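You operate a simulated robot arm through the tools that you are given. There is no shell and no other tool.

Carry out the task below with a simulated two-armed robot. There is one attempt and no reset: what you move stays moved.

TASK
Warm the sealer to 170 C, seal the waiting pouch, then switch off.
Fine: seal only while the lamp is green; the sealed pouch goes into the green-rimmed basket; the knob stays at 170.

The check looks at the end state, three seconds after you hand in, the way a careful person would. Anything else that was tipped, shoved, dropped, spilled or broken makes it a failure. A push-on lid holds only when it is set on centred and level and pressed home; a screw cap is set on level and turned clockwise until tight.

THE ROBOT
Two 7-joint arms with fingered hands on one trunk that stands fixed in place. Base frame: the origin is at the foot of the trunk, x ahead of it, y to its left, z up; the work surface is at about z = 880. Units: mm, degrees, N and s.
The left shoulder is at [19, 163, 1192], the right one opposite. Each reaches about 1215 mm from its shoulder. Payload 4 kg a hand.
The TCP of each hand is the grasp point between the finger pads, 36 mm short of the fingertips. In the tool frame z runs along the fingers and y along their closing line. The gripper opens to 124 mm; its body begins 42 mm behind the TCP. The gripper is a hand of 4 fingers: y runs from the thumb to the fingers, the wrist lies at [-15, -99, -189] in the tool frame, and closing takes about 1.5 s.
Orientation is told as [roll, pitch, yaw] about the base's x, y, z axes, in that order, counted from this pose: with the fingers straight down and the wrist toward the robot, the tool's x, y and z point along [0, 1, 0], [1, 0, 0] and [0, 0, -1] of the base frame.

THE INTERFACE
- The arms move only by the tool apply_moves. It takes "left_increments", "right_increments" or both (then of equal length, played together; a hand with none holds still); each is a list of rows, each an object (a shift or turn left out is 0, a gripper value left out holds the last) with "rotation": the turn, a rotation vector about the base's x, y, z in degrees, a list of three; "linear": the shift along the base's x, y, z in mm, a list of three; "grip": the finger opening in mm, from 0 to 124. In form: [{"rotation": [rx, ry, rz], "linear": [tx, ty, tz], "grip": grip}, ...]. A call has 1 to 20 rows; each row shifts and turns the commanded pose from where the row before left it. A row lasts 0.2 s, in which the tool goes at most 50 mm and 8.6 degrees; a call with a longer step from one row to the next is refused whole, and so is a gripper value outside its range. A pose out of reach is approached as far as the arm can. The call stops where the force on the tool passes 90 N (or 10 N more than at its start, if that is more) or the arm is blocked; 0.2 s more then pass. Each finger travels about 45 mm/s and halts on what it meets, pressing with about 28 N; the grip force reading is that of the motor and also rises with nothing between the fingers. The clock runs only during rows and for 0.2 s after the last one: add rows that do not move to give the fingers time. It gives the time, the measured TCP pose, the force on the tool (base axes), the opening and the grip force at its end, in the units of the frame above (readings bear some noise), with the torque about the TCP (base axes, N m) and any sound that the robot's microphone picked up.
- Cameras (640 x 400 px; columns grow to the right, rows downward): "scene" is now at [84.4, 57.5, 1455.5]; the picture's right is [0.59, -0.80, -0.02], its down [-0.19, -0.11, -0.97] and it looks along [0.78, 0.58, -0.22] (base axes); focal length 323 px, centre (320, 200). "left" rides on the left gripper at [-75, -86, -123] in its tool frame; the picture's right is [-0.70, -0.34, 0.63], its down [0.64, -0.68, 0.35] and it looks along [0.32, 0.65, 0.69] (tool axes); focal length 275 px, centre (320, 200). "right" rides on the right gripper at [75, -86, -123] in its tool frame; the picture's right is [-0.70, 0.34, -0.63], its down [-0.64, -0.68, 0.35] and it looks along [-0.32, 0.65, 0.69] (tool axes); focal length 275 px, centre (320, 200). There is no depth. A picture from a camera that has moved, and an enlarged one, comes with that camera's place and axes in the base frame and with its lens.
- snapshot(camera): a new picture of that camera. No time passes.
- slide_trunk(by): moves the trunk up (or, below 0, down) by that many mm; the arms and the scene camera ride with it, the base frame stays. It gives what a move gives, with no picture.
- set_grasp(shape, hand): the hand has 4 fingers and takes this shape, open, in about a second: jaw (thumb against the fingers, like two jaws); tri (thumb and two fingers); tip (a fingertip pinch); poke (one finger out to press); point (the index stretched); flat (the hand flat); cup (the hand cupped); fist (a fist). The gripper value then closes the fingers along that shape, each until it touches; the sizes above hold for jaw. It gives what a move gives, with no picture.
- turn_head(pan, tilt): turns the head with the scene camera to pan (to the left, within 86 degrees either way) and tilt (down, from -29 to 69), counted from straight ahead of the robot (the tilt from the chest, where the trunk bows). It gives what a move gives.
- enlarge(camera, box): a new picture of the part [left, top, right, bottom] of that camera's present view, enlarged. No time passes.
- close_job(): hands the job in; it is judged then, once.

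Nothing tells you positions but the pictures and the camera data. Unless the task says otherwise, let go and move clear before handing in.

The tools are called after "Request:" by a JSON object that holds its "name" and its "arguments". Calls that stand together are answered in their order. apply_moves: Moves the arms, as the interface text tells. Its arguments: {"type":"object","properties":{"left_increments":{"type":"array"},"right_increments":{"type":"array"}},"required":[]} The other tools are called the same way: slide_trunk (by) moves the trunk up or down; set_grasp (shape, hand) gives the hand a shape; turn_head (pan, tilt) turns the head that bears the scene camera; snapshot (camera) takes a picture; enlarge (camera, box) takes an enlarged picture of a part of a camera's view; close_job () hands the job in.

At the start:

```text
clock: 0.0
left_ee_pos: [426.4, 532.2, 1386.2]
left_orientation: [0.0, 0.0, 0.0]
left_contact_force: [-0.2, -0.3, -0.9]
left_wrist_torque: [0.03, -0.03, 0.0]
left_finger_gap: 123.7
left_grasp_force: 0.0
left_shape: jaw
right_ee_pos: [903.3, 4.6, 1311.5]
right_orientation: [0.0, 0.0, -0.1]
right_contact_force: [0.1, 0.3, 0.2]
right_wrist_torque: [0.01, -0.03, 0.0]
right_finger_gap: 123.7
right_grasp_force: 0.0
right_shape: jaw
trunk travel left (down, up): [-350.0, 128.0]
head pan, tilt (commanded): [36.6, 11.0]
```

scene: 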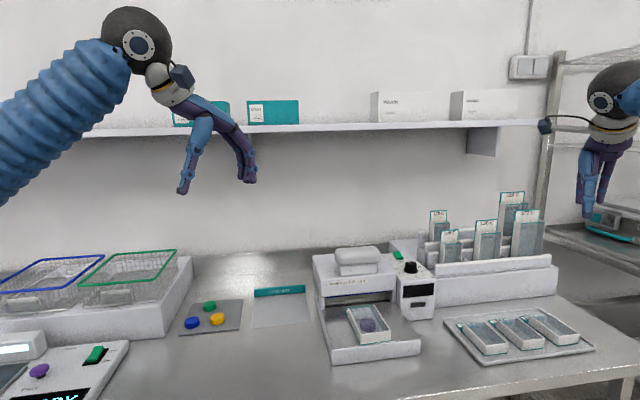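
right: 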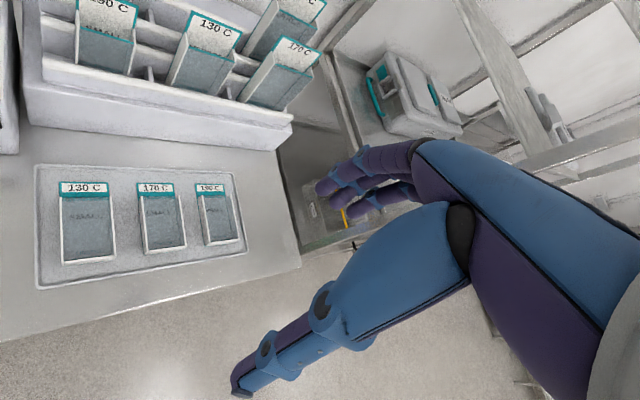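
left: 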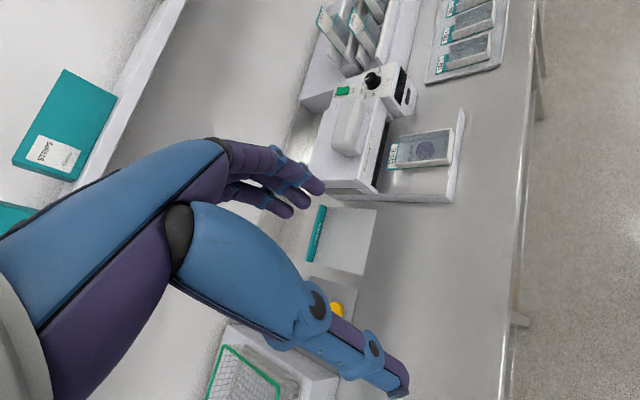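

I see a bench with a heat sealer in the middle (a knob, green switch and display), with a pouch waiting in its tray. There are two baskets on the left, one blue-rimmed and one green-rimmed. I'll enlarge the scene views before moving anything.

Request:
{"name": "enlarge", "arguments": {"camera": "scene", "box": [300, 220, 460, 370]}}

Request:
{"name": "enlarge", "arguments": {"camera": "scene", "box": [380, 180, 620, 370]}}

Request:
{"name": "enlarge", "arguments": {"camera": "scene", "box": [0, 230, 320, 400]}}

Request:
{"name": "enlarge", "arguments": {"camera": "left", "box": [280, 60, 480, 220]}}

```text
2.67 times, centred on (380, 295) of scene
camera zoom: at [84.4, 57.5, 1455.5], right [0.59, -0.8, -0.02], down [-0.19, -0.11, -0.97], along [0.78, 0.58, -0.22], focal length 862 px, centre (160, -53)
```

zoom: 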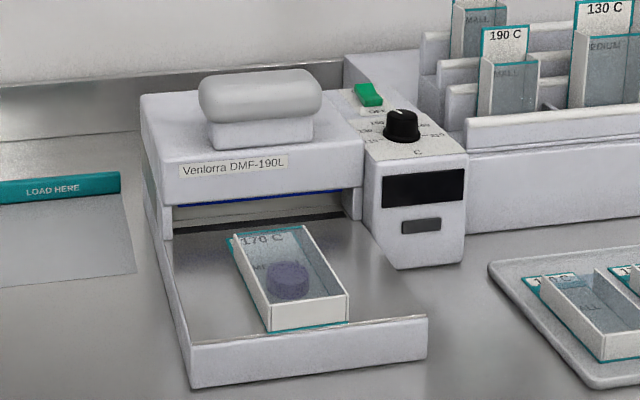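

```text
2.11 times, centred on (500, 275) of scene
camera zoom: at [84.4, 57.5, 1455.5], right [0.59, -0.8, -0.02], down [-0.19, -0.11, -0.97], along [0.78, 0.58, -0.22], focal length 680 px, centre (-59, 42)
```

zoom: 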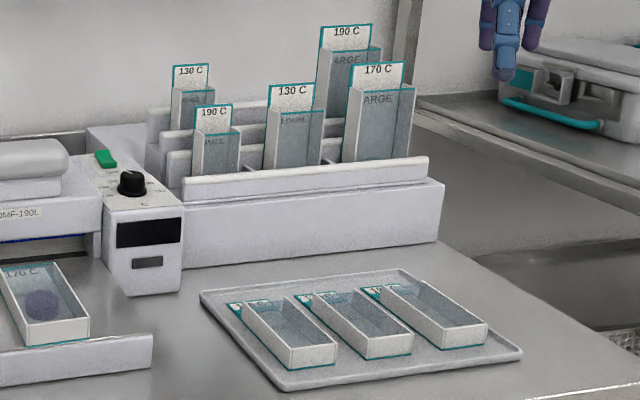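

```text
2.00 times, centred on (160, 315) of scene
camera zoom: at [84.4, 57.5, 1455.5], right [0.59, -0.8, -0.02], down [-0.19, -0.11, -0.97], along [0.78, 0.58, -0.22], focal length 646 px, centre (640, -30)
```

zoom: 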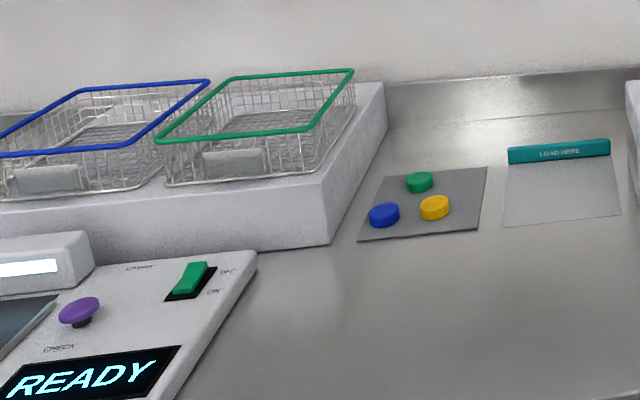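

```text
2.50 times, centred on (380, 140) of left
camera zoom: at [339.2, 457.7, 1510.4], right [-0.34, -0.7, -0.63], down [-0.68, 0.64, -0.35], along [0.65, 0.32, -0.69], focal length 688 px, centre (170, 350)
```

zoom: 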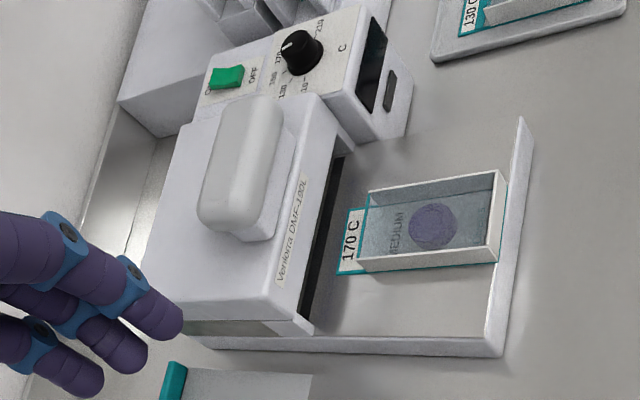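

The sealer is at about x 850–1000, y 400–500. I'll turn the head to face it and look down for a clearer view.

Request:
{"name": "turn_head", "arguments": {"pan": 26, "tilt": 32}}

Request:
{"name": "snapshot", "arguments": {"camera": "scene"}}

Request:
{"name": "snapshot", "arguments": {"camera": "left"}}

```text
clock: 0.8
left_ee_pos: [426.3, 533.0, 1386.7]
left_orientation: [-0.1, 0.0, 0.0]
left_contact_force: [-0.1, 0.2, 0.4]
left_wrist_torque: [0.0, 0.0, -0.02]
left_finger_gap: 123.7
left_grasp_force: 0.1
left_shape: jaw
right_ee_pos: [903.4, 5.2, 1311.5]
right_orientation: [0.0, 0.1, 0.0]
right_contact_force: [-0.2, -0.1, 0.1]
right_wrist_torque: [0.01, 0.0, -0.02]
right_finger_gap: 123.9
right_grasp_force: 0.1
right_shape: jaw
trunk travel left (down, up): [-350.0, 128.0]
head pan, tilt (commanded): [26.0, 32.0]
```

```text
taken
camera scene: at [88.8, 41.3, 1421.4], right [0.44, -0.9, -0.02], down [-0.51, -0.23, -0.83], along [0.74, 0.37, -0.56], focal length 323 px, centre (320, 200)
```

scene: 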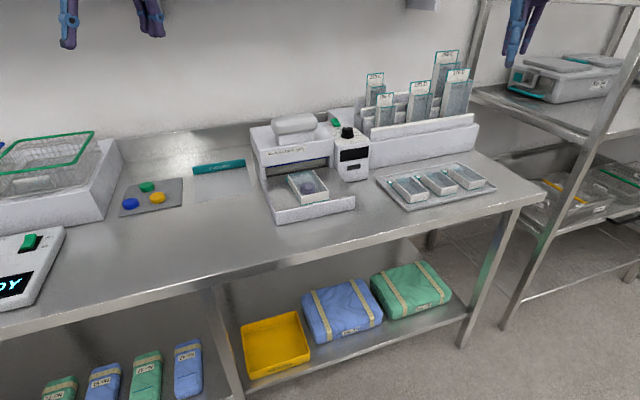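

```text
taken
camera left: at [339.2, 457.7, 1510.4], right [-0.34, -0.7, -0.63], down [-0.68, 0.64, -0.35], along [0.65, 0.32, -0.69], focal length 275 px, centre (320, 200)
```

left: 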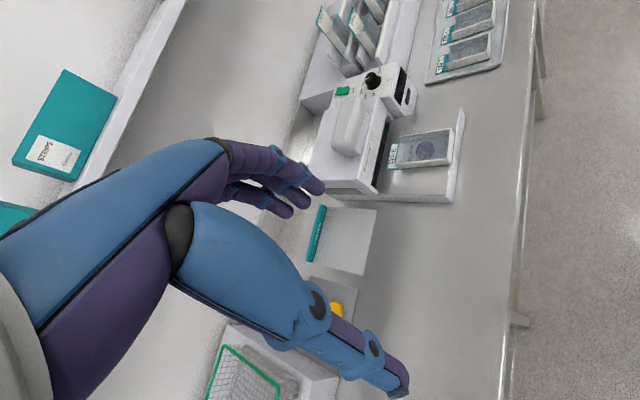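

Request:
{"name": "enlarge", "arguments": {"camera": "scene", "box": [240, 100, 384, 230]}}

Request:
{"name": "enlarge", "arguments": {"camera": "scene", "box": [320, 110, 384, 160]}}

Request:
{"name": "enlarge", "arguments": {"camera": "scene", "box": [360, 40, 520, 220]}}

Request:
{"name": "enlarge", "arguments": {"camera": "scene", "box": [0, 110, 260, 310]}}

Request:
{"name": "enlarge", "arguments": {"camera": "left", "box": [320, 70, 430, 140]}}

```text
3.08 times, centred on (312, 165) of scene
camera zoom: at [88.8, 41.3, 1421.4], right [0.44, -0.9, -0.02], down [-0.51, -0.23, -0.83], along [0.74, 0.37, -0.56], focal length 995 px, centre (345, 308)
```

zoom: 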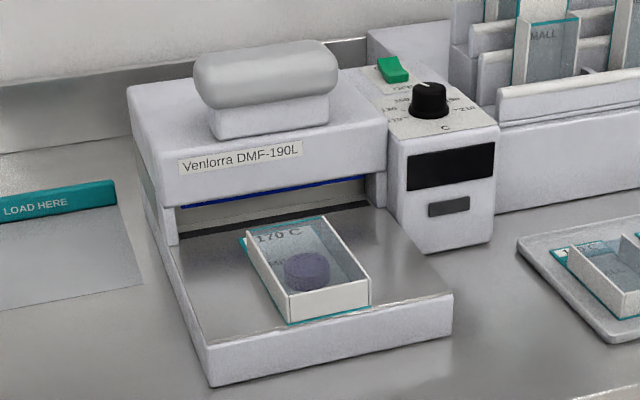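

```text
8.00 times, centred on (352, 135) of scene
camera zoom: at [88.8, 41.3, 1421.4], right [0.44, -0.9, -0.02], down [-0.51, -0.23, -0.83], along [0.74, 0.37, -0.56], focal length 2586 px, centre (64, 720)
```

zoom: 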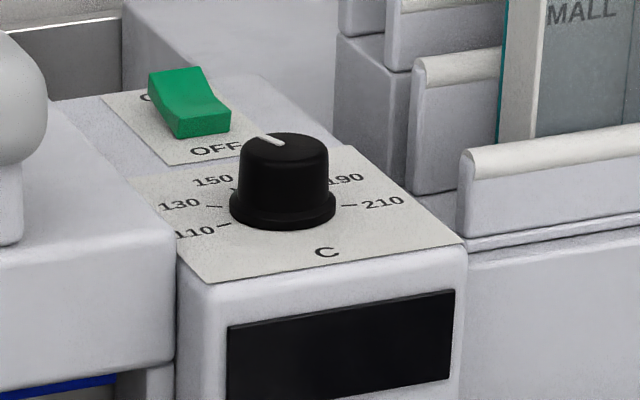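

```text
2.22 times, centred on (440, 130) of scene
camera zoom: at [88.8, 41.3, 1421.4], right [0.44, -0.9, -0.02], down [-0.51, -0.23, -0.83], along [0.74, 0.37, -0.56], focal length 718 px, centre (53, 356)
```

zoom: 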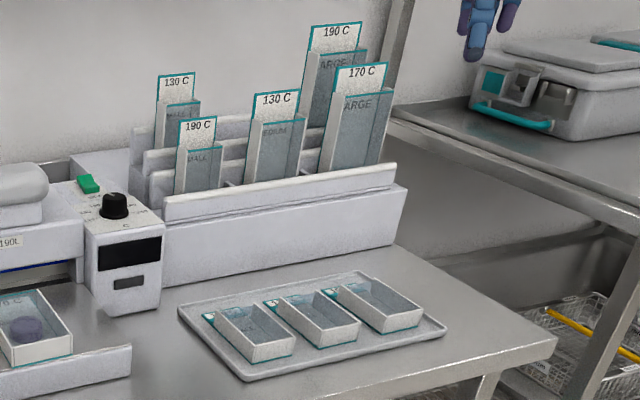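

```text
2.00 times, centred on (130, 210) of scene
camera zoom: at [88.8, 41.3, 1421.4], right [0.44, -0.9, -0.02], down [-0.51, -0.23, -0.83], along [0.74, 0.37, -0.56], focal length 646 px, centre (700, 180)
```

zoom: 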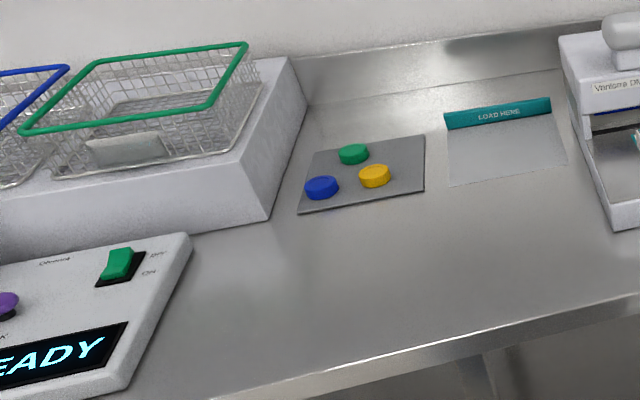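

```text
5.71 times, centred on (375, 105) of left
camera zoom: at [339.2, 457.7, 1510.4], right [-0.34, -0.7, -0.63], down [-0.68, 0.64, -0.35], along [0.65, 0.32, -0.69], focal length 1573 px, centre (6, 743)
```

zoom: 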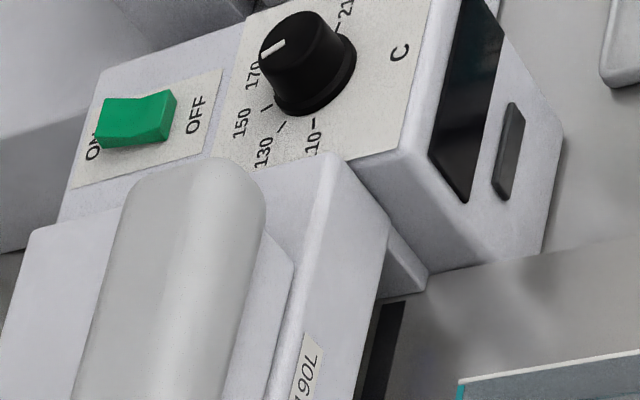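

The bench sits at about 42° to the robot, and the knob top triangulates to about (990, 390, 1037). Next I'll enlarge the pouch mouth, the jaws and the dial.

Request:
{"name": "enlarge", "arguments": {"camera": "scene", "box": [260, 145, 350, 205]}}

Request:
{"name": "enlarge", "arguments": {"camera": "left", "box": [360, 100, 480, 210]}}

Request:
{"name": "enlarge", "arguments": {"camera": "left", "box": [350, 60, 400, 100]}}

Request:
{"name": "enlarge", "arguments": {"camera": "scene", "box": [0, 220, 80, 310]}}

```text
6.67 times, centred on (305, 175) of scene
camera zoom: at [88.8, 41.3, 1421.4], right [0.44, -0.9, -0.02], down [-0.51, -0.23, -0.83], along [0.74, 0.37, -0.56], focal length 2155 px, centre (420, 367)
```

zoom: 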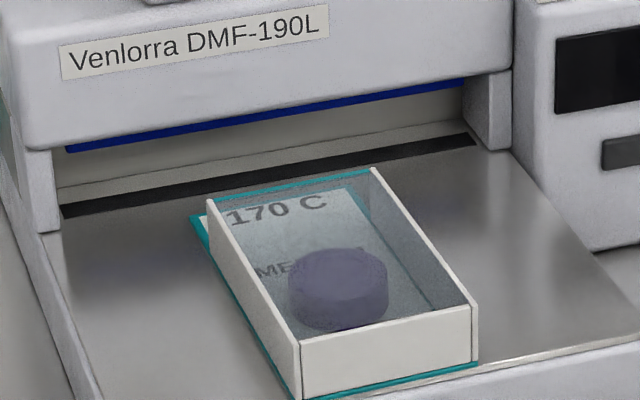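

```text
3.64 times, centred on (420, 155) of left
camera zoom: at [339.2, 457.7, 1510.4], right [-0.34, -0.7, -0.63], down [-0.68, 0.64, -0.35], along [0.65, 0.32, -0.69], focal length 1001 px, centre (-44, 364)
```

zoom: 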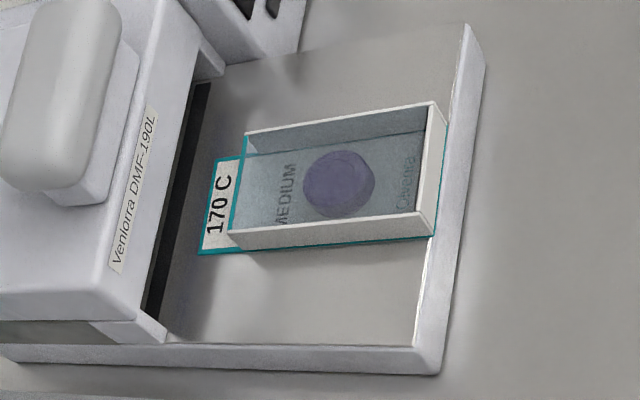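

```text
10.00 times, centred on (375, 80) of left
camera zoom: at [339.2, 457.7, 1510.4], right [-0.34, -0.7, -0.63], down [-0.68, 0.64, -0.35], along [0.65, 0.32, -0.69], focal length 2753 px, centre (-230, 1400)
```

zoom: 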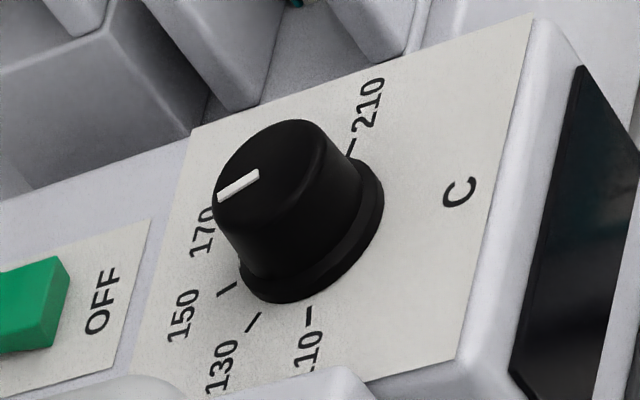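

```text
4.44 times, centred on (40, 265) of scene
camera zoom: at [88.8, 41.3, 1421.4], right [0.44, -0.9, -0.02], down [-0.51, -0.23, -0.83], along [0.74, 0.37, -0.56], focal length 1437 px, centre (1564, -89)
```

zoom: 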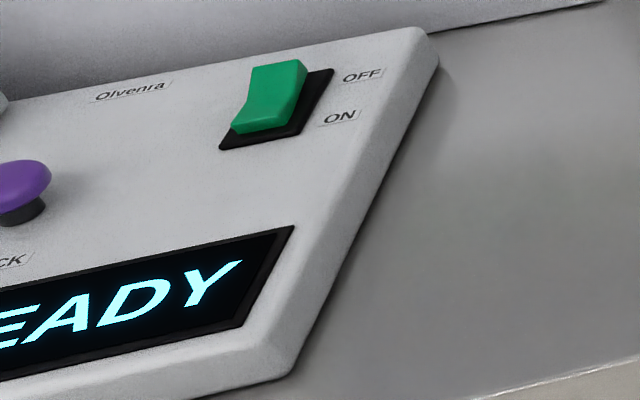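

The pointer works out at roughly 150, so the knob needs about 41° clockwise to reach 170. The pouch flap also sits about 14 mm short of the seal strip. I'll bring the left hand camera closer, staying high, to check both.

Request:
{"name": "apply_moves", "arguments": {"left_increments": [{"linear": [30, -17.5, -14]}, {"linear": [30, -17.5, -14]}, {"linear": [30, -17.5, -14]}, {"linear": [30, -17.5, -14]}, {"linear": [30, -17.5, -14]}, {"linear": [30, -17.5, -14]}, {"linear": [30, -17.5, -14]}, {"linear": [30, -17.5, -14]}, {"linear": [30, -17.5, -14]}, {"linear": [30, -17.5, -14]}, {"linear": [30, -18, -14]}, {"linear": [28, -18, -15]}]}}

Request:
{"name": "snapshot", "arguments": {"camera": "left"}}

Request:
{"name": "snapshot", "arguments": {"camera": "scene"}}

```text
clock: 3.4
left_ee_pos: [786.4, 321.3, 1216.3]
left_orientation: [0.0, 0.1, 0.0]
left_contact_force: [-0.1, 0.7, 0.2]
left_wrist_torque: [0.0, -0.01, -0.01]
left_finger_gap: 123.9
left_grasp_force: 0.1
left_shape: jaw
right_ee_pos: [904.4, 4.7, 1310.4]
right_orientation: [0.0, 0.2, 0.0]
right_contact_force: [-0.4, 0.0, -0.4]
right_wrist_torque: [0.01, 0.03, 0.01]
right_finger_gap: 123.6
right_grasp_force: 0.0
right_shape: jaw
trunk travel left (down, up): [-350.0, 128.0]
head pan, tilt (commanded): [26.0, 32.0]
```

```text
taken
camera left: at [699.1, 247.0, 1340.3], right [-0.34, -0.7, -0.63], down [-0.68, 0.64, -0.34], along [0.65, 0.32, -0.69], focal length 275 px, centre (320, 200)
```

left: 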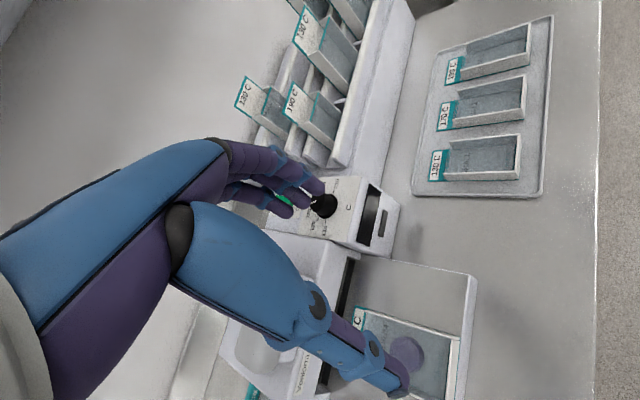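

```text
taken
camera scene: at [90.5, 40.5, 1421.2], right [0.44, -0.9, -0.02], down [-0.51, -0.23, -0.83], along [0.74, 0.37, -0.56], focal length 323 px, centre (320, 200)
```

scene: 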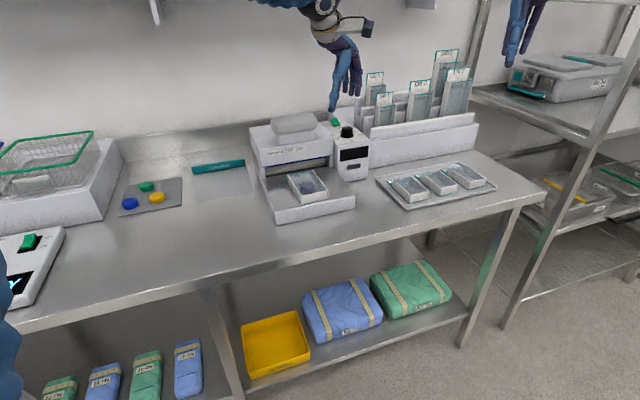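

Request:
{"name": "enlarge", "arguments": {"camera": "left", "box": [290, 160, 410, 260]}}

Request:
{"name": "enlarge", "arguments": {"camera": "left", "box": [220, 230, 500, 400]}}

```text
4.00 times, centred on (350, 210) of left
camera zoom: at [699.1, 247.0, 1340.3], right [-0.34, -0.7, -0.63], down [-0.68, 0.64, -0.34], along [0.65, 0.32, -0.69], focal length 1101 px, centre (200, 160)
```

zoom: 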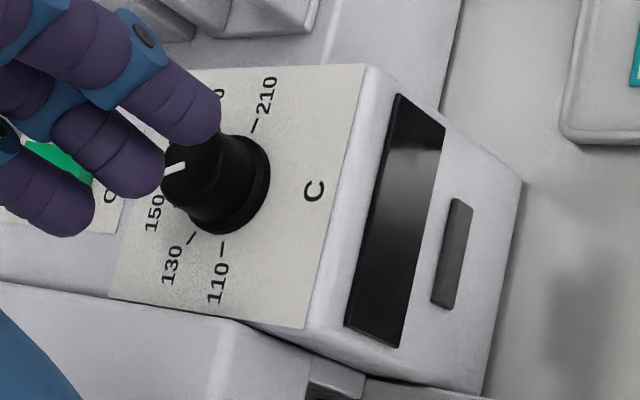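

```text
2.29 times, centred on (360, 315) of left
camera zoom: at [699.1, 247.0, 1340.3], right [-0.34, -0.7, -0.63], down [-0.68, 0.64, -0.34], along [0.65, 0.32, -0.69], focal length 629 px, centre (229, -63)
```

zoom: 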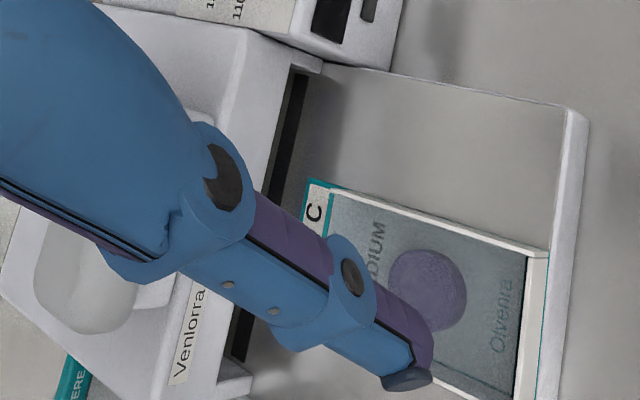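

Request:
{"name": "apply_moves", "arguments": {"left_increments": [{"linear": [8, 20, 16]}, {"linear": [8, 20, 16]}, {"linear": [8, 20, 16]}, {"linear": [8, 20, 16]}]}}

Request:
{"name": "snapshot", "arguments": {"camera": "left"}}

Request:
{"name": "enlarge", "arguments": {"camera": "left", "box": [310, 140, 470, 260]}}

Request:
{"name": "enlarge", "arguments": {"camera": "left", "box": [280, 240, 520, 400]}}

```text
clock: 4.4
left_ee_pos: [817.0, 402.6, 1282.5]
left_orientation: [0.0, 0.0, 0.0]
left_contact_force: [1.1, -0.2, -0.1]
left_wrist_torque: [0.0, 0.01, 0.0]
left_finger_gap: 123.7
left_grasp_force: 0.1
left_shape: jaw
right_ee_pos: [903.6, 5.1, 1311.0]
right_orientation: [-0.1, 0.0, -0.1]
right_contact_force: [-0.2, 0.1, -0.4]
right_wrist_torque: [0.0, -0.02, 0.01]
right_finger_gap: 123.5
right_grasp_force: 0.1
right_shape: jaw
trunk travel left (down, up): [-350.0, 128.0]
head pan, tilt (commanded): [26.0, 32.0]
```

```text
taken
camera left: at [730.1, 327.7, 1404.8], right [-0.34, -0.7, -0.63], down [-0.68, 0.65, -0.35], along [0.65, 0.31, -0.69], focal length 275 px, centre (320, 200)
```

left: 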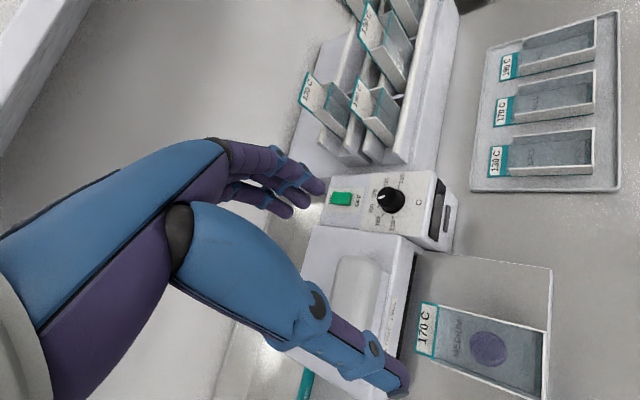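

```text
3.33 times, centred on (390, 200) of left
camera zoom: at [730.1, 327.7, 1404.8], right [-0.34, -0.7, -0.63], down [-0.68, 0.65, -0.35], along [0.65, 0.31, -0.69], focal length 918 px, centre (87, 200)
```

zoom: 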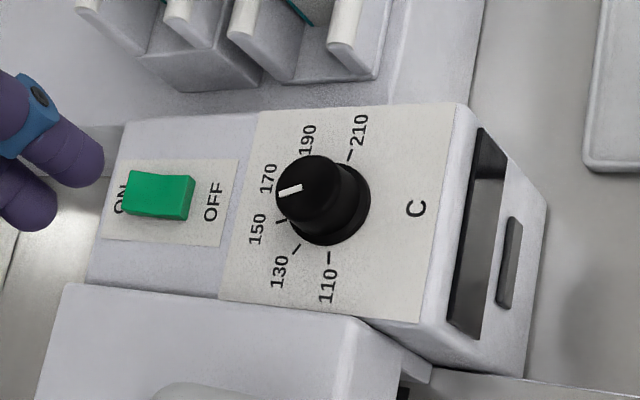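

```text
2.50 times, centred on (400, 320) of left
camera zoom: at [730.1, 327.7, 1404.8], right [-0.34, -0.7, -0.63], down [-0.68, 0.65, -0.35], along [0.65, 0.31, -0.69], focal length 688 px, centre (120, -100)
```

zoom: 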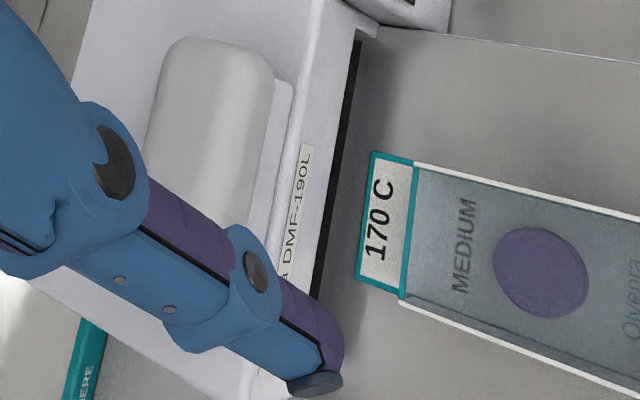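

Closer up, the pointer is on the 150 tick and the rocker is off (display dark). The sealer's yaw is about 45.5°, and the knob is near (984, 388), top at z≈1037. I'll bring the left hand above the knob at about +25° yaw with a narrower opening, then look before descending.

Request:
{"name": "apply_moves", "arguments": {"left_increments": [{"linear": [28, -2, 0], "rotation": [0, 0, 5], "grip": 90}, {"linear": [28, -2, 0], "rotation": [0, 0, 5]}, {"linear": [28, -2, -20], "rotation": [0, 0, 5]}, {"linear": [28, -2, -30], "rotation": [0, 0, 5]}, {"linear": [28, -3, -40], "rotation": [0, 0, 5]}, {"linear": [27.5, -2.6, -42.5]}, {"linear": [0, 0, 0]}]}}

Request:
{"name": "turn_head", "arguments": {"pan": 22, "tilt": 24}}

Request:
{"name": "snapshot", "arguments": {"camera": "left"}}

Request:
{"name": "enlarge", "arguments": {"camera": "scene", "box": [250, 80, 450, 240]}}

Request:
{"name": "snapshot", "arguments": {"camera": "right"}}

```text
refused: row 6 steps farther than a row can; nothing moved
```

```text
clock: 5.1
left_ee_pos: [817.5, 402.3, 1281.6]
left_orientation: [0.0, 0.0, 0.0]
left_contact_force: [-0.3, 0.0, 0.1]
left_wrist_torque: [-0.02, 0.01, 0.0]
left_finger_gap: 123.7
left_grasp_force: 0.1
left_shape: jaw
right_ee_pos: [903.8, 4.8, 1310.5]
right_orientation: [0.0, 0.0, 0.0]
right_contact_force: [-0.7, -0.2, 0.5]
right_wrist_torque: [0.03, 0.0, 0.01]
right_finger_gap: 123.7
right_grasp_force: 0.1
right_shape: jaw
trunk travel left (down, up): [-350.0, 128.0]
head pan, tilt (commanded): [22.0, 24.0]
```

```text
taken
camera left: at [729.5, 326.9, 1405.3], right [-0.34, -0.7, -0.63], down [-0.68, 0.64, -0.35], along [0.65, 0.32, -0.69], focal length 275 px, centre (320, 200)
```

left: 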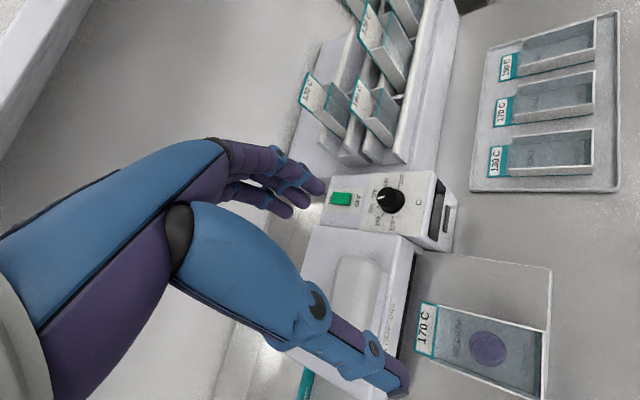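

```text
2.50 times, centred on (350, 160) of scene
camera zoom: at [94.4, 36.3, 1433.8], right [0.37, -0.93, -0.02], down [-0.41, -0.15, -0.9], along [0.83, 0.34, -0.44], focal length 808 px, centre (245, 300)
```

zoom: 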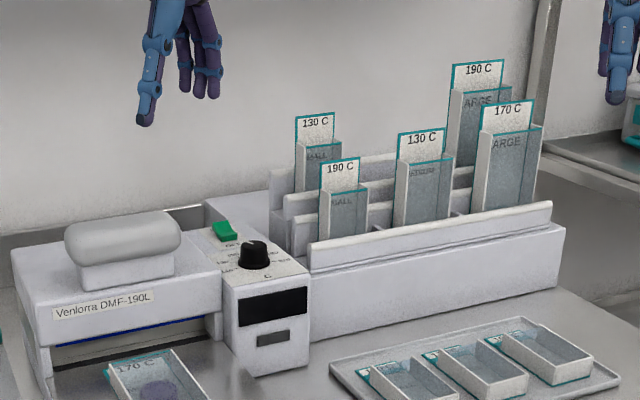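

```text
taken
camera right: at [816.8, 80.3, 1434.3], right [0.34, -0.7, 0.63], down [-0.68, -0.64, -0.35], along [0.65, -0.32, -0.69], focal length 275 px, centre (320, 200)
```

right: 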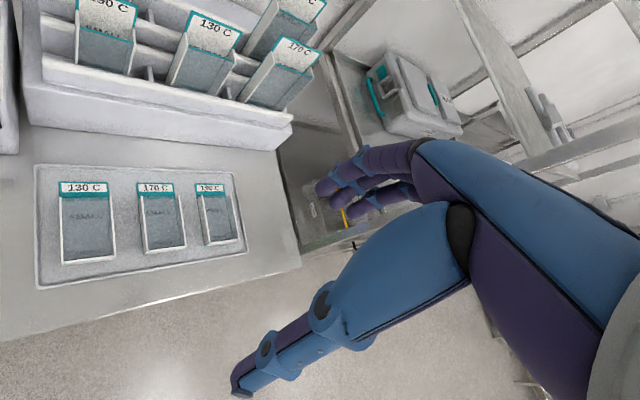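

One step was over the 50 mm limit, so that move was refused. I'll resend it with smaller steps to reach the spot above the knob.

Request:
{"name": "apply_moves", "arguments": {"left_increments": [{"linear": [21, -1.6, -10], "rotation": [0, 0, 4], "grip": 90}, {"linear": [21, -1.6, -18], "rotation": [0, 0, 4]}, {"linear": [21, -1.6, -18], "rotation": [0, 0, 4]}, {"linear": [21, -1.6, -18], "rotation": [0, 0, 4]}, {"linear": [21, -1.6, -18], "rotation": [0, 0, 4]}, {"linear": [21, -1.6, -20], "rotation": [0, 0, 5]}, {"linear": [21, -1.6, -20]}, {"linear": [20.5, -2.4, -20]}, {"linear": [0, 0, 0]}]}}

Request:
{"name": "snapshot", "arguments": {"camera": "left"}}

Request:
{"name": "enlarge", "arguments": {"camera": "scene", "box": [250, 80, 450, 240]}}

```text
clock: 7.1
left_ee_pos: [983.6, 388.4, 1140.2]
left_orientation: [0.0, 0.0, 25.1]
left_contact_force: [0.4, 0.1, 1.1]
left_wrist_torque: [0.01, -0.01, 0.01]
left_finger_gap: 90.2
left_grasp_force: 0.1
left_shape: jaw
right_ee_pos: [903.0, 6.3, 1312.4]
right_orientation: [0.0, 0.0, -0.1]
right_contact_force: [-0.4, 0.1, -1.1]
right_wrist_torque: [0.01, 0.04, 0.01]
right_finger_gap: 123.6
right_grasp_force: 0.1
right_shape: jaw
trunk travel left (down, up): [-350.0, 128.0]
head pan, tilt (commanded): [22.0, 24.0]
```

```text
taken
camera left: at [935.9, 283.8, 1264.3], right [-0.01, -0.77, -0.63], down [-0.89, 0.3, -0.35], along [0.46, 0.56, -0.69], focal length 275 px, centre (320, 200)
```

left: 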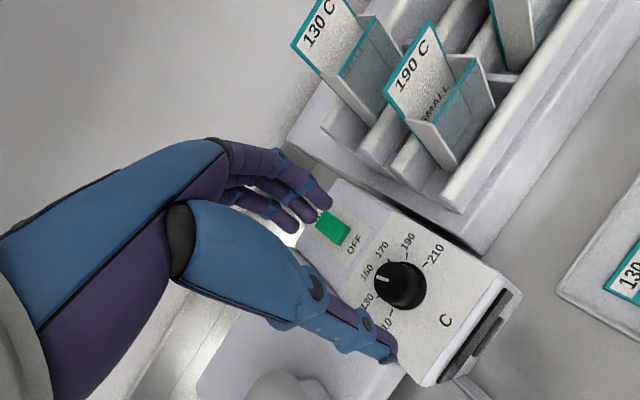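

```text
2.50 times, centred on (350, 160) of scene
camera zoom: at [93.6, 36.2, 1434.1], right [0.37, -0.93, -0.02], down [-0.41, -0.15, -0.9], along [0.83, 0.34, -0.44], focal length 808 px, centre (245, 300)
```

zoom: 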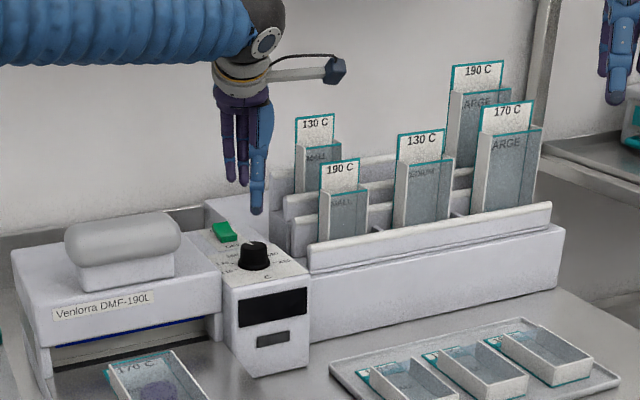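

Request:
{"name": "enlarge", "arguments": {"camera": "left", "box": [340, 220, 460, 340]}}

Request:
{"name": "enlarge", "arguments": {"camera": "scene", "box": [310, 120, 370, 200]}}

```text
3.33 times, centred on (400, 280) of left
camera zoom: at [935.9, 283.8, 1264.3], right [-0.01, -0.77, -0.63], down [-0.89, 0.3, -0.35], along [0.46, 0.56, -0.69], focal length 918 px, centre (53, -67)
```

zoom: 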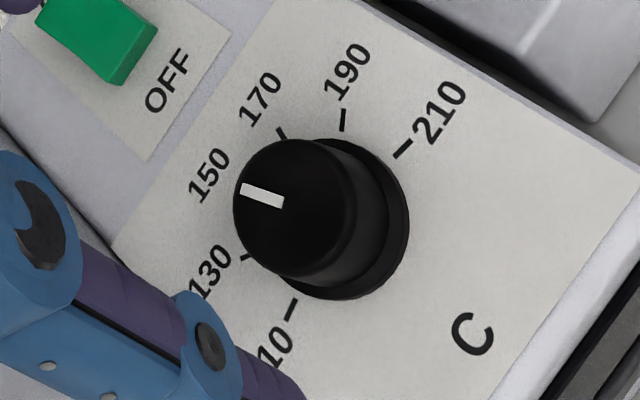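

```text
5.00 times, centred on (340, 160) of scene
camera zoom: at [93.6, 36.2, 1434.1], right [0.37, -0.93, -0.02], down [-0.41, -0.15, -0.9], along [0.83, 0.34, -0.44], focal length 1616 px, centre (220, 400)
```

zoom: 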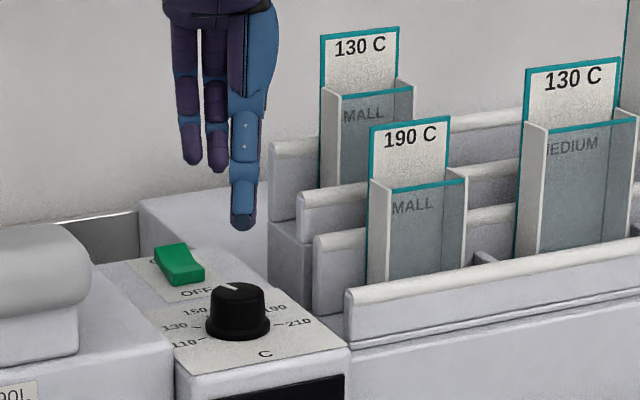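

The knob top is within 3 mm of the grip axis. Before descending I'll take a close look at which side of the rocker is down.

Request:
{"name": "enlarge", "arguments": {"camera": "left", "box": [290, 180, 370, 260]}}

Request:
{"name": "enlarge", "arguments": {"camera": "scene", "box": [320, 158, 350, 182]}}

Request:
{"name": "enlarge", "arguments": {"camera": "scene", "box": [320, 170, 380, 240]}}

```text
5.00 times, centred on (330, 220) of left
camera zoom: at [935.9, 283.8, 1264.3], right [-0.01, -0.77, -0.63], down [-0.89, 0.3, -0.35], along [0.46, 0.56, -0.69], focal length 1376 px, centre (270, 100)
```

zoom: 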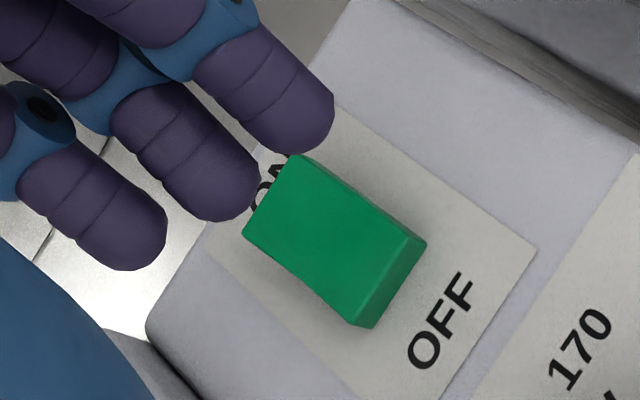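

```text
16.00 times, centred on (335, 170) of scene
camera zoom: at [93.6, 36.2, 1434.1], right [0.37, -0.93, -0.02], down [-0.41, -0.15, -0.9], along [0.83, 0.34, -0.44], focal length 5172 px, centre (80, 680)
```

zoom: 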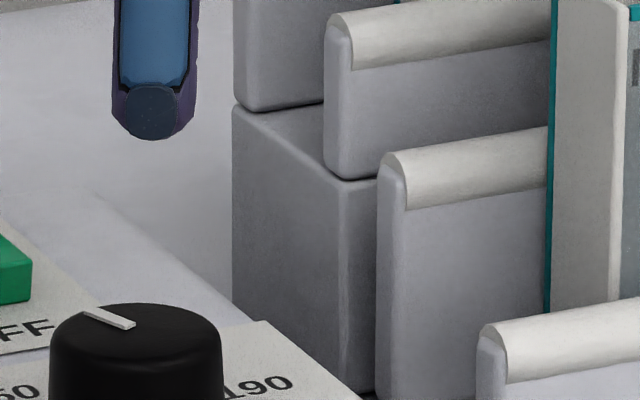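

```text
5.71 times, centred on (350, 205) of scene
camera zoom: at [93.6, 36.2, 1434.1], right [0.37, -0.93, -0.02], down [-0.41, -0.15, -0.9], along [0.83, 0.34, -0.44], focal length 1847 px, centre (149, 171)
```

zoom: 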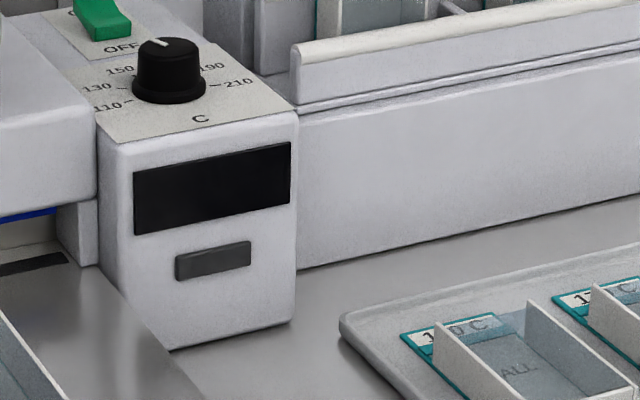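

The rocker appears to have its OFF end pressed. I'll descend onto the knob now, with a slight opening and force monitoring.

Request:
{"name": "apply_moves", "arguments": {"left_increments": [{"linear": [-1.8, 0.6, -20], "grip": 80}, {"linear": [0, 0, -20]}, {"linear": [0, 0, -20]}, {"linear": [0, 0, -12]}, {"linear": [0, 0, -8]}, {"linear": [0, 0, 0]}]}}

Request:
{"name": "snapshot", "arguments": {"camera": "left"}}

Request:
{"name": "enlarge", "arguments": {"camera": "scene", "box": [290, 110, 390, 200]}}

```text
clock: 8.5
left_ee_pos: [982.5, 387.9, 1059.5]
left_orientation: [0.0, 0.0, 25.0]
left_contact_force: [0.4, 0.3, -0.3]
left_wrist_torque: [0.04, 0.02, 0.0]
left_finger_gap: 80.3
left_grasp_force: 0.1
left_shape: jaw
right_ee_pos: [902.9, 5.2, 1310.9]
right_orientation: [0.0, -0.1, 0.1]
right_contact_force: [0.8, 0.3, -0.3]
right_wrist_torque: [-0.01, 0.01, 0.0]
right_finger_gap: 123.6
right_grasp_force: 0.0
right_shape: jaw
trunk travel left (down, up): [-350.0, 128.0]
head pan, tilt (commanded): [22.0, 24.0]
```

```text
taken
camera left: at [934.8, 284.6, 1182.8], right [-0.01, -0.77, -0.63], down [-0.89, 0.3, -0.35], along [0.46, 0.56, -0.69], focal length 275 px, centre (320, 200)
```

left: 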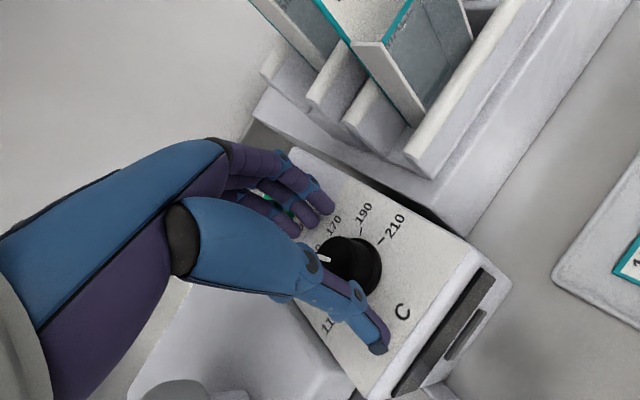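

```text
4.44 times, centred on (340, 155) of scene
camera zoom: at [94.6, 36.5, 1433.9], right [0.37, -0.93, -0.02], down [-0.41, -0.15, -0.9], along [0.83, 0.34, -0.44], focal length 1437 px, centre (231, 400)
```

zoom: 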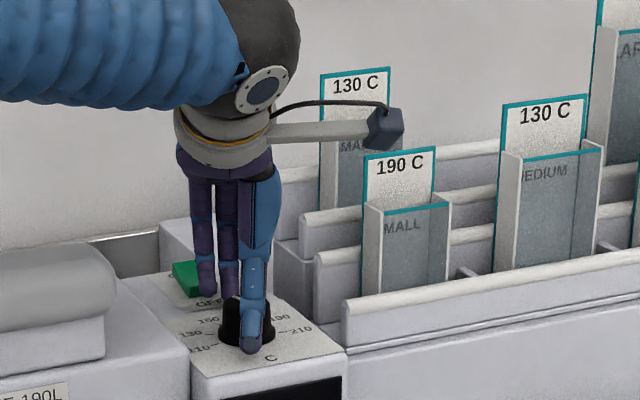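

The hand straddles the knob with the thumb on the near side. I'll close the fingers on it.

Request:
{"name": "apply_moves", "arguments": {"left_increments": [{"linear": [0, 0, -2], "grip": 50}, {"grip": 40}, {"grip": 30}, {"grip": 20}, {"grip": 20}, {"grip": 20}, {"grip": 20}, {"grip": 20}]}}

Request:
{"name": "snapshot", "arguments": {"camera": "left"}}

Request:
{"name": "enlarge", "arguments": {"camera": "scene", "box": [310, 140, 370, 200]}}

```text
clock: 10.3
left_ee_pos: [983.0, 386.9, 1057.1]
left_orientation: [0.0, 0.0, 25.0]
left_contact_force: [-4.6, -4.6, 3.5]
left_wrist_torque: [0.01, -0.14, 0.0]
left_finger_gap: 37.3
left_grasp_force: 28.5
left_shape: jaw
right_ee_pos: [901.9, 3.8, 1311.7]
right_orientation: [0.0, 0.0, 0.0]
right_contact_force: [1.0, 1.1, -0.4]
right_wrist_torque: [0.02, 0.03, 0.0]
right_finger_gap: 123.5
right_grasp_force: 0.0
right_shape: jaw
trunk travel left (down, up): [-350.0, 128.0]
head pan, tilt (commanded): [22.0, 24.0]
```

```text
taken
camera left: at [934.1, 283.8, 1182.1], right [-0.01, -0.77, -0.63], down [-0.89, 0.3, -0.35], along [0.46, 0.56, -0.69], focal length 275 px, centre (320, 200)
```

left: 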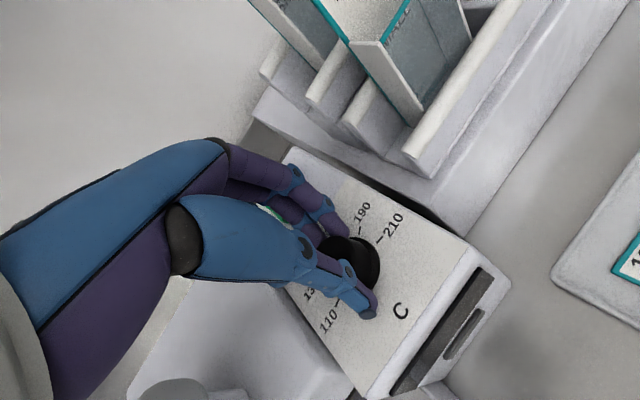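

```text
6.67 times, centred on (340, 170) of scene
camera zoom: at [93.7, 35.8, 1434.0], right [0.37, -0.93, -0.02], down [-0.41, -0.15, -0.9], along [0.83, 0.34, -0.44], focal length 2155 px, centre (187, 400)
```

zoom: 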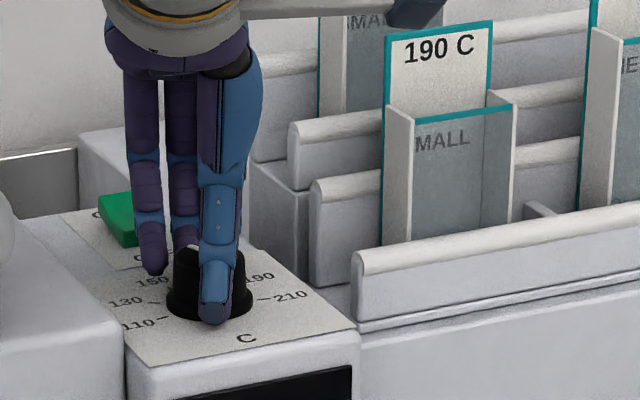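

The knob is held (gap 37 mm, about 28 N). Next is a slow clockwise turn of about 20°, then a check.

Request:
{"name": "apply_moves", "arguments": {"left_increments": [{"rotation": [0, 0, -4]}, {"rotation": [0, 0, -4]}, {"rotation": [0, 0, -4]}, {"rotation": [0, 0, -4]}, {"rotation": [0, 0, -4]}, {"rotation": [0, 0, 0]}]}}

Request:
{"name": "enlarge", "arguments": {"camera": "left", "box": [280, 180, 440, 340]}}

Request:
{"name": "enlarge", "arguments": {"camera": "scene", "box": [310, 140, 370, 200]}}

```text
clock: 11.7
left_ee_pos: [981.9, 386.6, 1058.1]
left_orientation: [0.1, 0.0, 5.0]
left_contact_force: [-4.2, -4.3, 6.6]
left_wrist_torque: [-0.06, -0.22, 0.02]
left_finger_gap: 37.1
left_grasp_force: 27.9
left_shape: jaw
right_ee_pos: [902.9, 4.6, 1310.7]
right_orientation: [0.0, -0.1, 0.1]
right_contact_force: [0.2, -0.3, 0.1]
right_wrist_torque: [0.01, -0.02, 0.02]
right_finger_gap: 123.9
right_grasp_force: 0.1
right_shape: jaw
trunk travel left (down, up): [-350.0, 128.0]
head pan, tilt (commanded): [22.0, 24.0]
```

```text
2.50 times, centred on (360, 260) of left
camera zoom: at [901.0, 305.9, 1182.1], right [-0.28, -0.72, -0.63], down [-0.73, 0.58, -0.35], along [0.62, 0.37, -0.69], focal length 688 px, centre (220, 50)
```

zoom: 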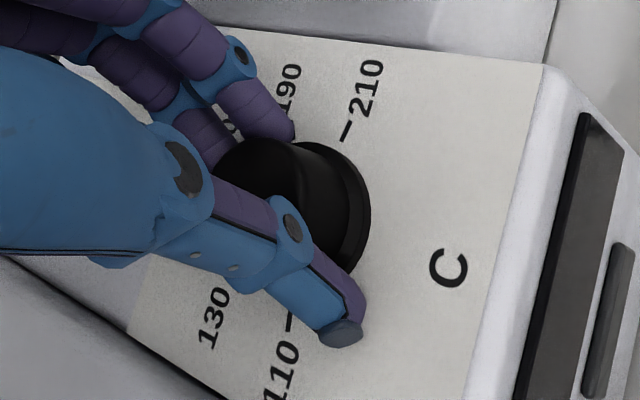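

```text
6.67 times, centred on (340, 170) of scene
camera zoom: at [93.7, 35.8, 1434.0], right [0.37, -0.93, -0.02], down [-0.41, -0.15, -0.9], along [0.83, 0.34, -0.44], focal length 2155 px, centre (187, 400)
```

zoom: 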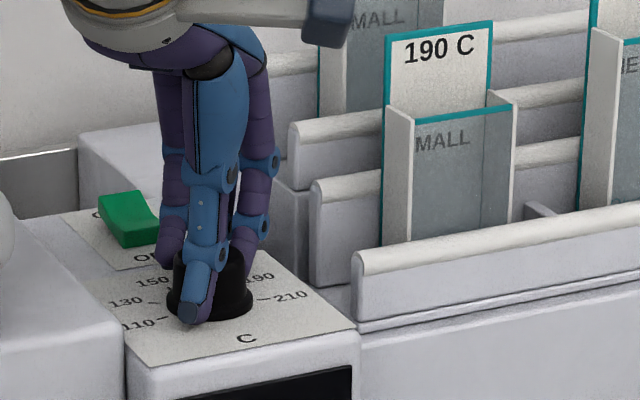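

Request:
{"name": "apply_moves", "arguments": {"left_increments": [{"rotation": [0, 0, -4]}, {"rotation": [0, 0, -4]}, {"rotation": [0, 0, -4]}, {"rotation": [0, 0, -4]}, {"rotation": [0, 0, -4]}, {"rotation": [0, 0, -1]}, {"rotation": [0, 0, 0]}]}}

Request:
{"name": "enlarge", "arguments": {"camera": "left", "box": [280, 180, 440, 340]}}

Request:
{"name": "enlarge", "arguments": {"camera": "scene", "box": [310, 140, 370, 200]}}

```text
clock: 13.3
left_ee_pos: [981.7, 387.7, 1058.2]
left_orientation: [0.0, 0.0, -16.0]
left_contact_force: [-5.5, -4.1, 7.1]
left_wrist_torque: [-0.24, -0.2, 0.02]
left_finger_gap: 36.9
left_grasp_force: 27.8
left_shape: jaw
right_ee_pos: [902.0, 5.6, 1312.3]
right_orientation: [0.0, 0.0, 0.0]
right_contact_force: [0.0, 0.8, 0.4]
right_wrist_torque: [-0.03, 0.02, -0.01]
right_finger_gap: 123.7
right_grasp_force: 0.0
right_shape: jaw
trunk travel left (down, up): [-350.0, 128.0]
head pan, tilt (commanded): [22.0, 24.0]
```

```text
2.50 times, centred on (360, 260) of left
camera zoom: at [876.7, 339.8, 1182.1], right [-0.52, -0.58, -0.63], down [-0.48, 0.81, -0.35], along [0.71, 0.12, -0.69], focal length 688 px, centre (220, 50)
```

zoom: 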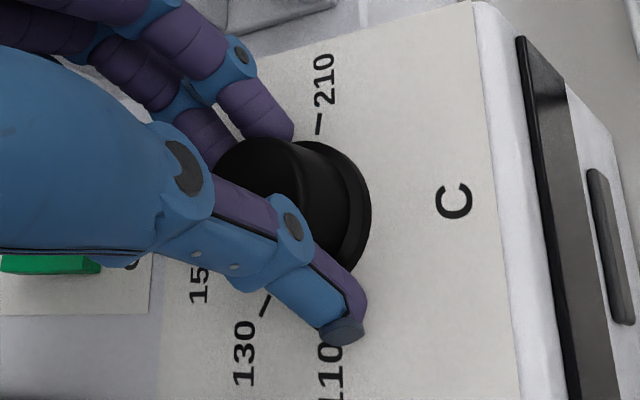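

```text
6.67 times, centred on (340, 170) of scene
camera zoom: at [93.5, 35.8, 1434.0], right [0.37, -0.93, -0.02], down [-0.41, -0.15, -0.9], along [0.83, 0.34, -0.44], focal length 2155 px, centre (187, 400)
```

zoom: 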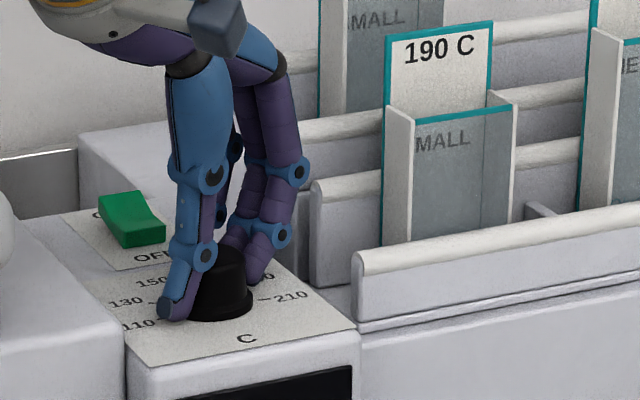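

The turn is complete. I'll open the fingers, rise straight up and check the pointer.

Request:
{"name": "apply_moves", "arguments": {"left_increments": [{"grip": 50}, {"grip": 70}, {"grip": 80}, {"grip": 80}, {"linear": [0, 0, 15]}, {"linear": [0, 0, 25]}, {"linear": [0, 0, 30]}, {"linear": [0, 0, 30]}]}}

Request:
{"name": "snapshot", "arguments": {"camera": "left"}}

Request:
{"name": "enlarge", "arguments": {"camera": "left", "box": [340, 220, 460, 340]}}

Request:
{"name": "enlarge", "arguments": {"camera": "scene", "box": [320, 160, 370, 200]}}

```text
clock: 15.1
left_ee_pos: [982.2, 387.6, 1158.3]
left_orientation: [0.0, 0.0, -16.0]
left_contact_force: [-0.8, 0.3, -0.6]
left_wrist_torque: [-0.01, -0.05, 0.01]
left_finger_gap: 79.8
left_grasp_force: 0.1
left_shape: jaw
right_ee_pos: [903.1, 4.4, 1310.3]
right_orientation: [0.0, 0.0, 0.0]
right_contact_force: [0.6, -1.0, 0.8]
right_wrist_torque: [0.02, 0.01, -0.04]
right_finger_gap: 123.9
right_grasp_force: 0.0
right_shape: jaw
trunk travel left (down, up): [-350.0, 128.0]
head pan, tilt (commanded): [22.0, 24.0]
```

```text
taken
camera left: at [878.3, 340.0, 1281.6], right [-0.52, -0.58, -0.63], down [-0.48, 0.81, -0.35], along [0.71, 0.12, -0.69], focal length 275 px, centre (320, 200)
```

left: 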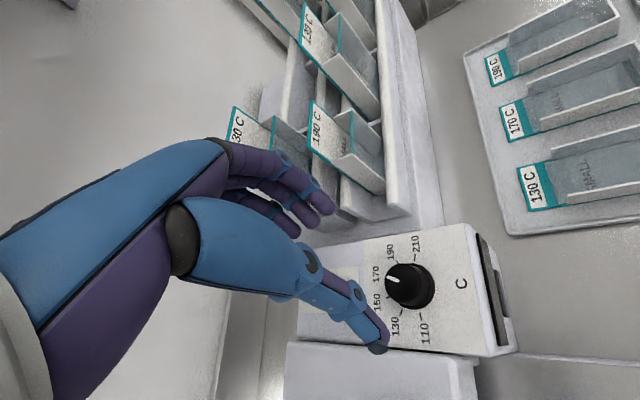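

```text
3.33 times, centred on (400, 280) of left
camera zoom: at [878.3, 340.0, 1281.6], right [-0.52, -0.58, -0.63], down [-0.48, 0.81, -0.35], along [0.71, 0.12, -0.69], focal length 918 px, centre (53, -67)
```

zoom: 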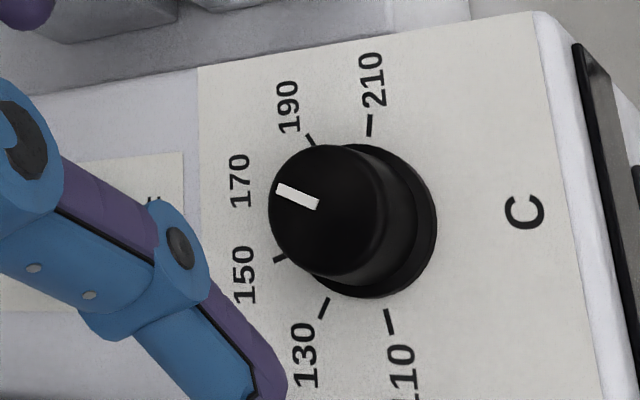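

```text
10.00 times, centred on (345, 180) of scene
camera zoom: at [94.0, 36.0, 1434.0], right [0.37, -0.93, -0.02], down [-0.41, -0.15, -0.9], along [0.83, 0.34, -0.44], focal length 3232 px, centre (70, 400)
```

zoom: 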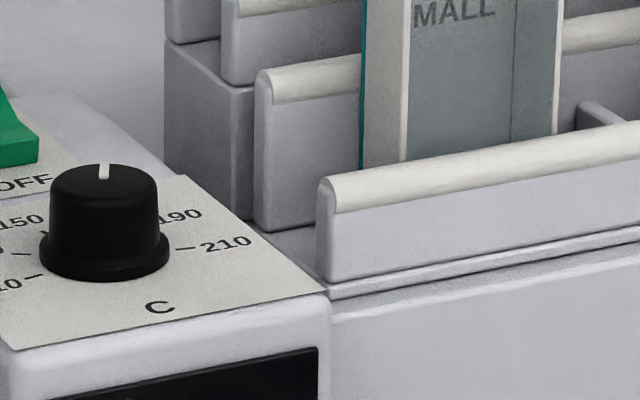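

Request:
{"name": "enlarge", "arguments": {"camera": "left", "box": [375, 250, 445, 320]}}

```text
5.71 times, centred on (410, 285) of left
camera zoom: at [878.3, 340.0, 1281.6], right [-0.52, -0.58, -0.63], down [-0.48, 0.81, -0.35], along [0.71, 0.12, -0.69], focal length 1573 px, centre (-194, -286)
```

zoom: 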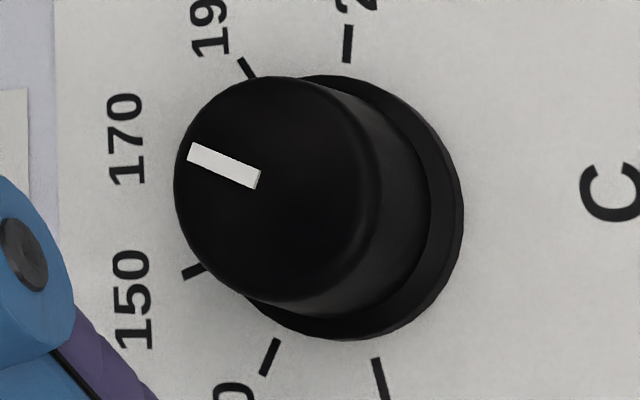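

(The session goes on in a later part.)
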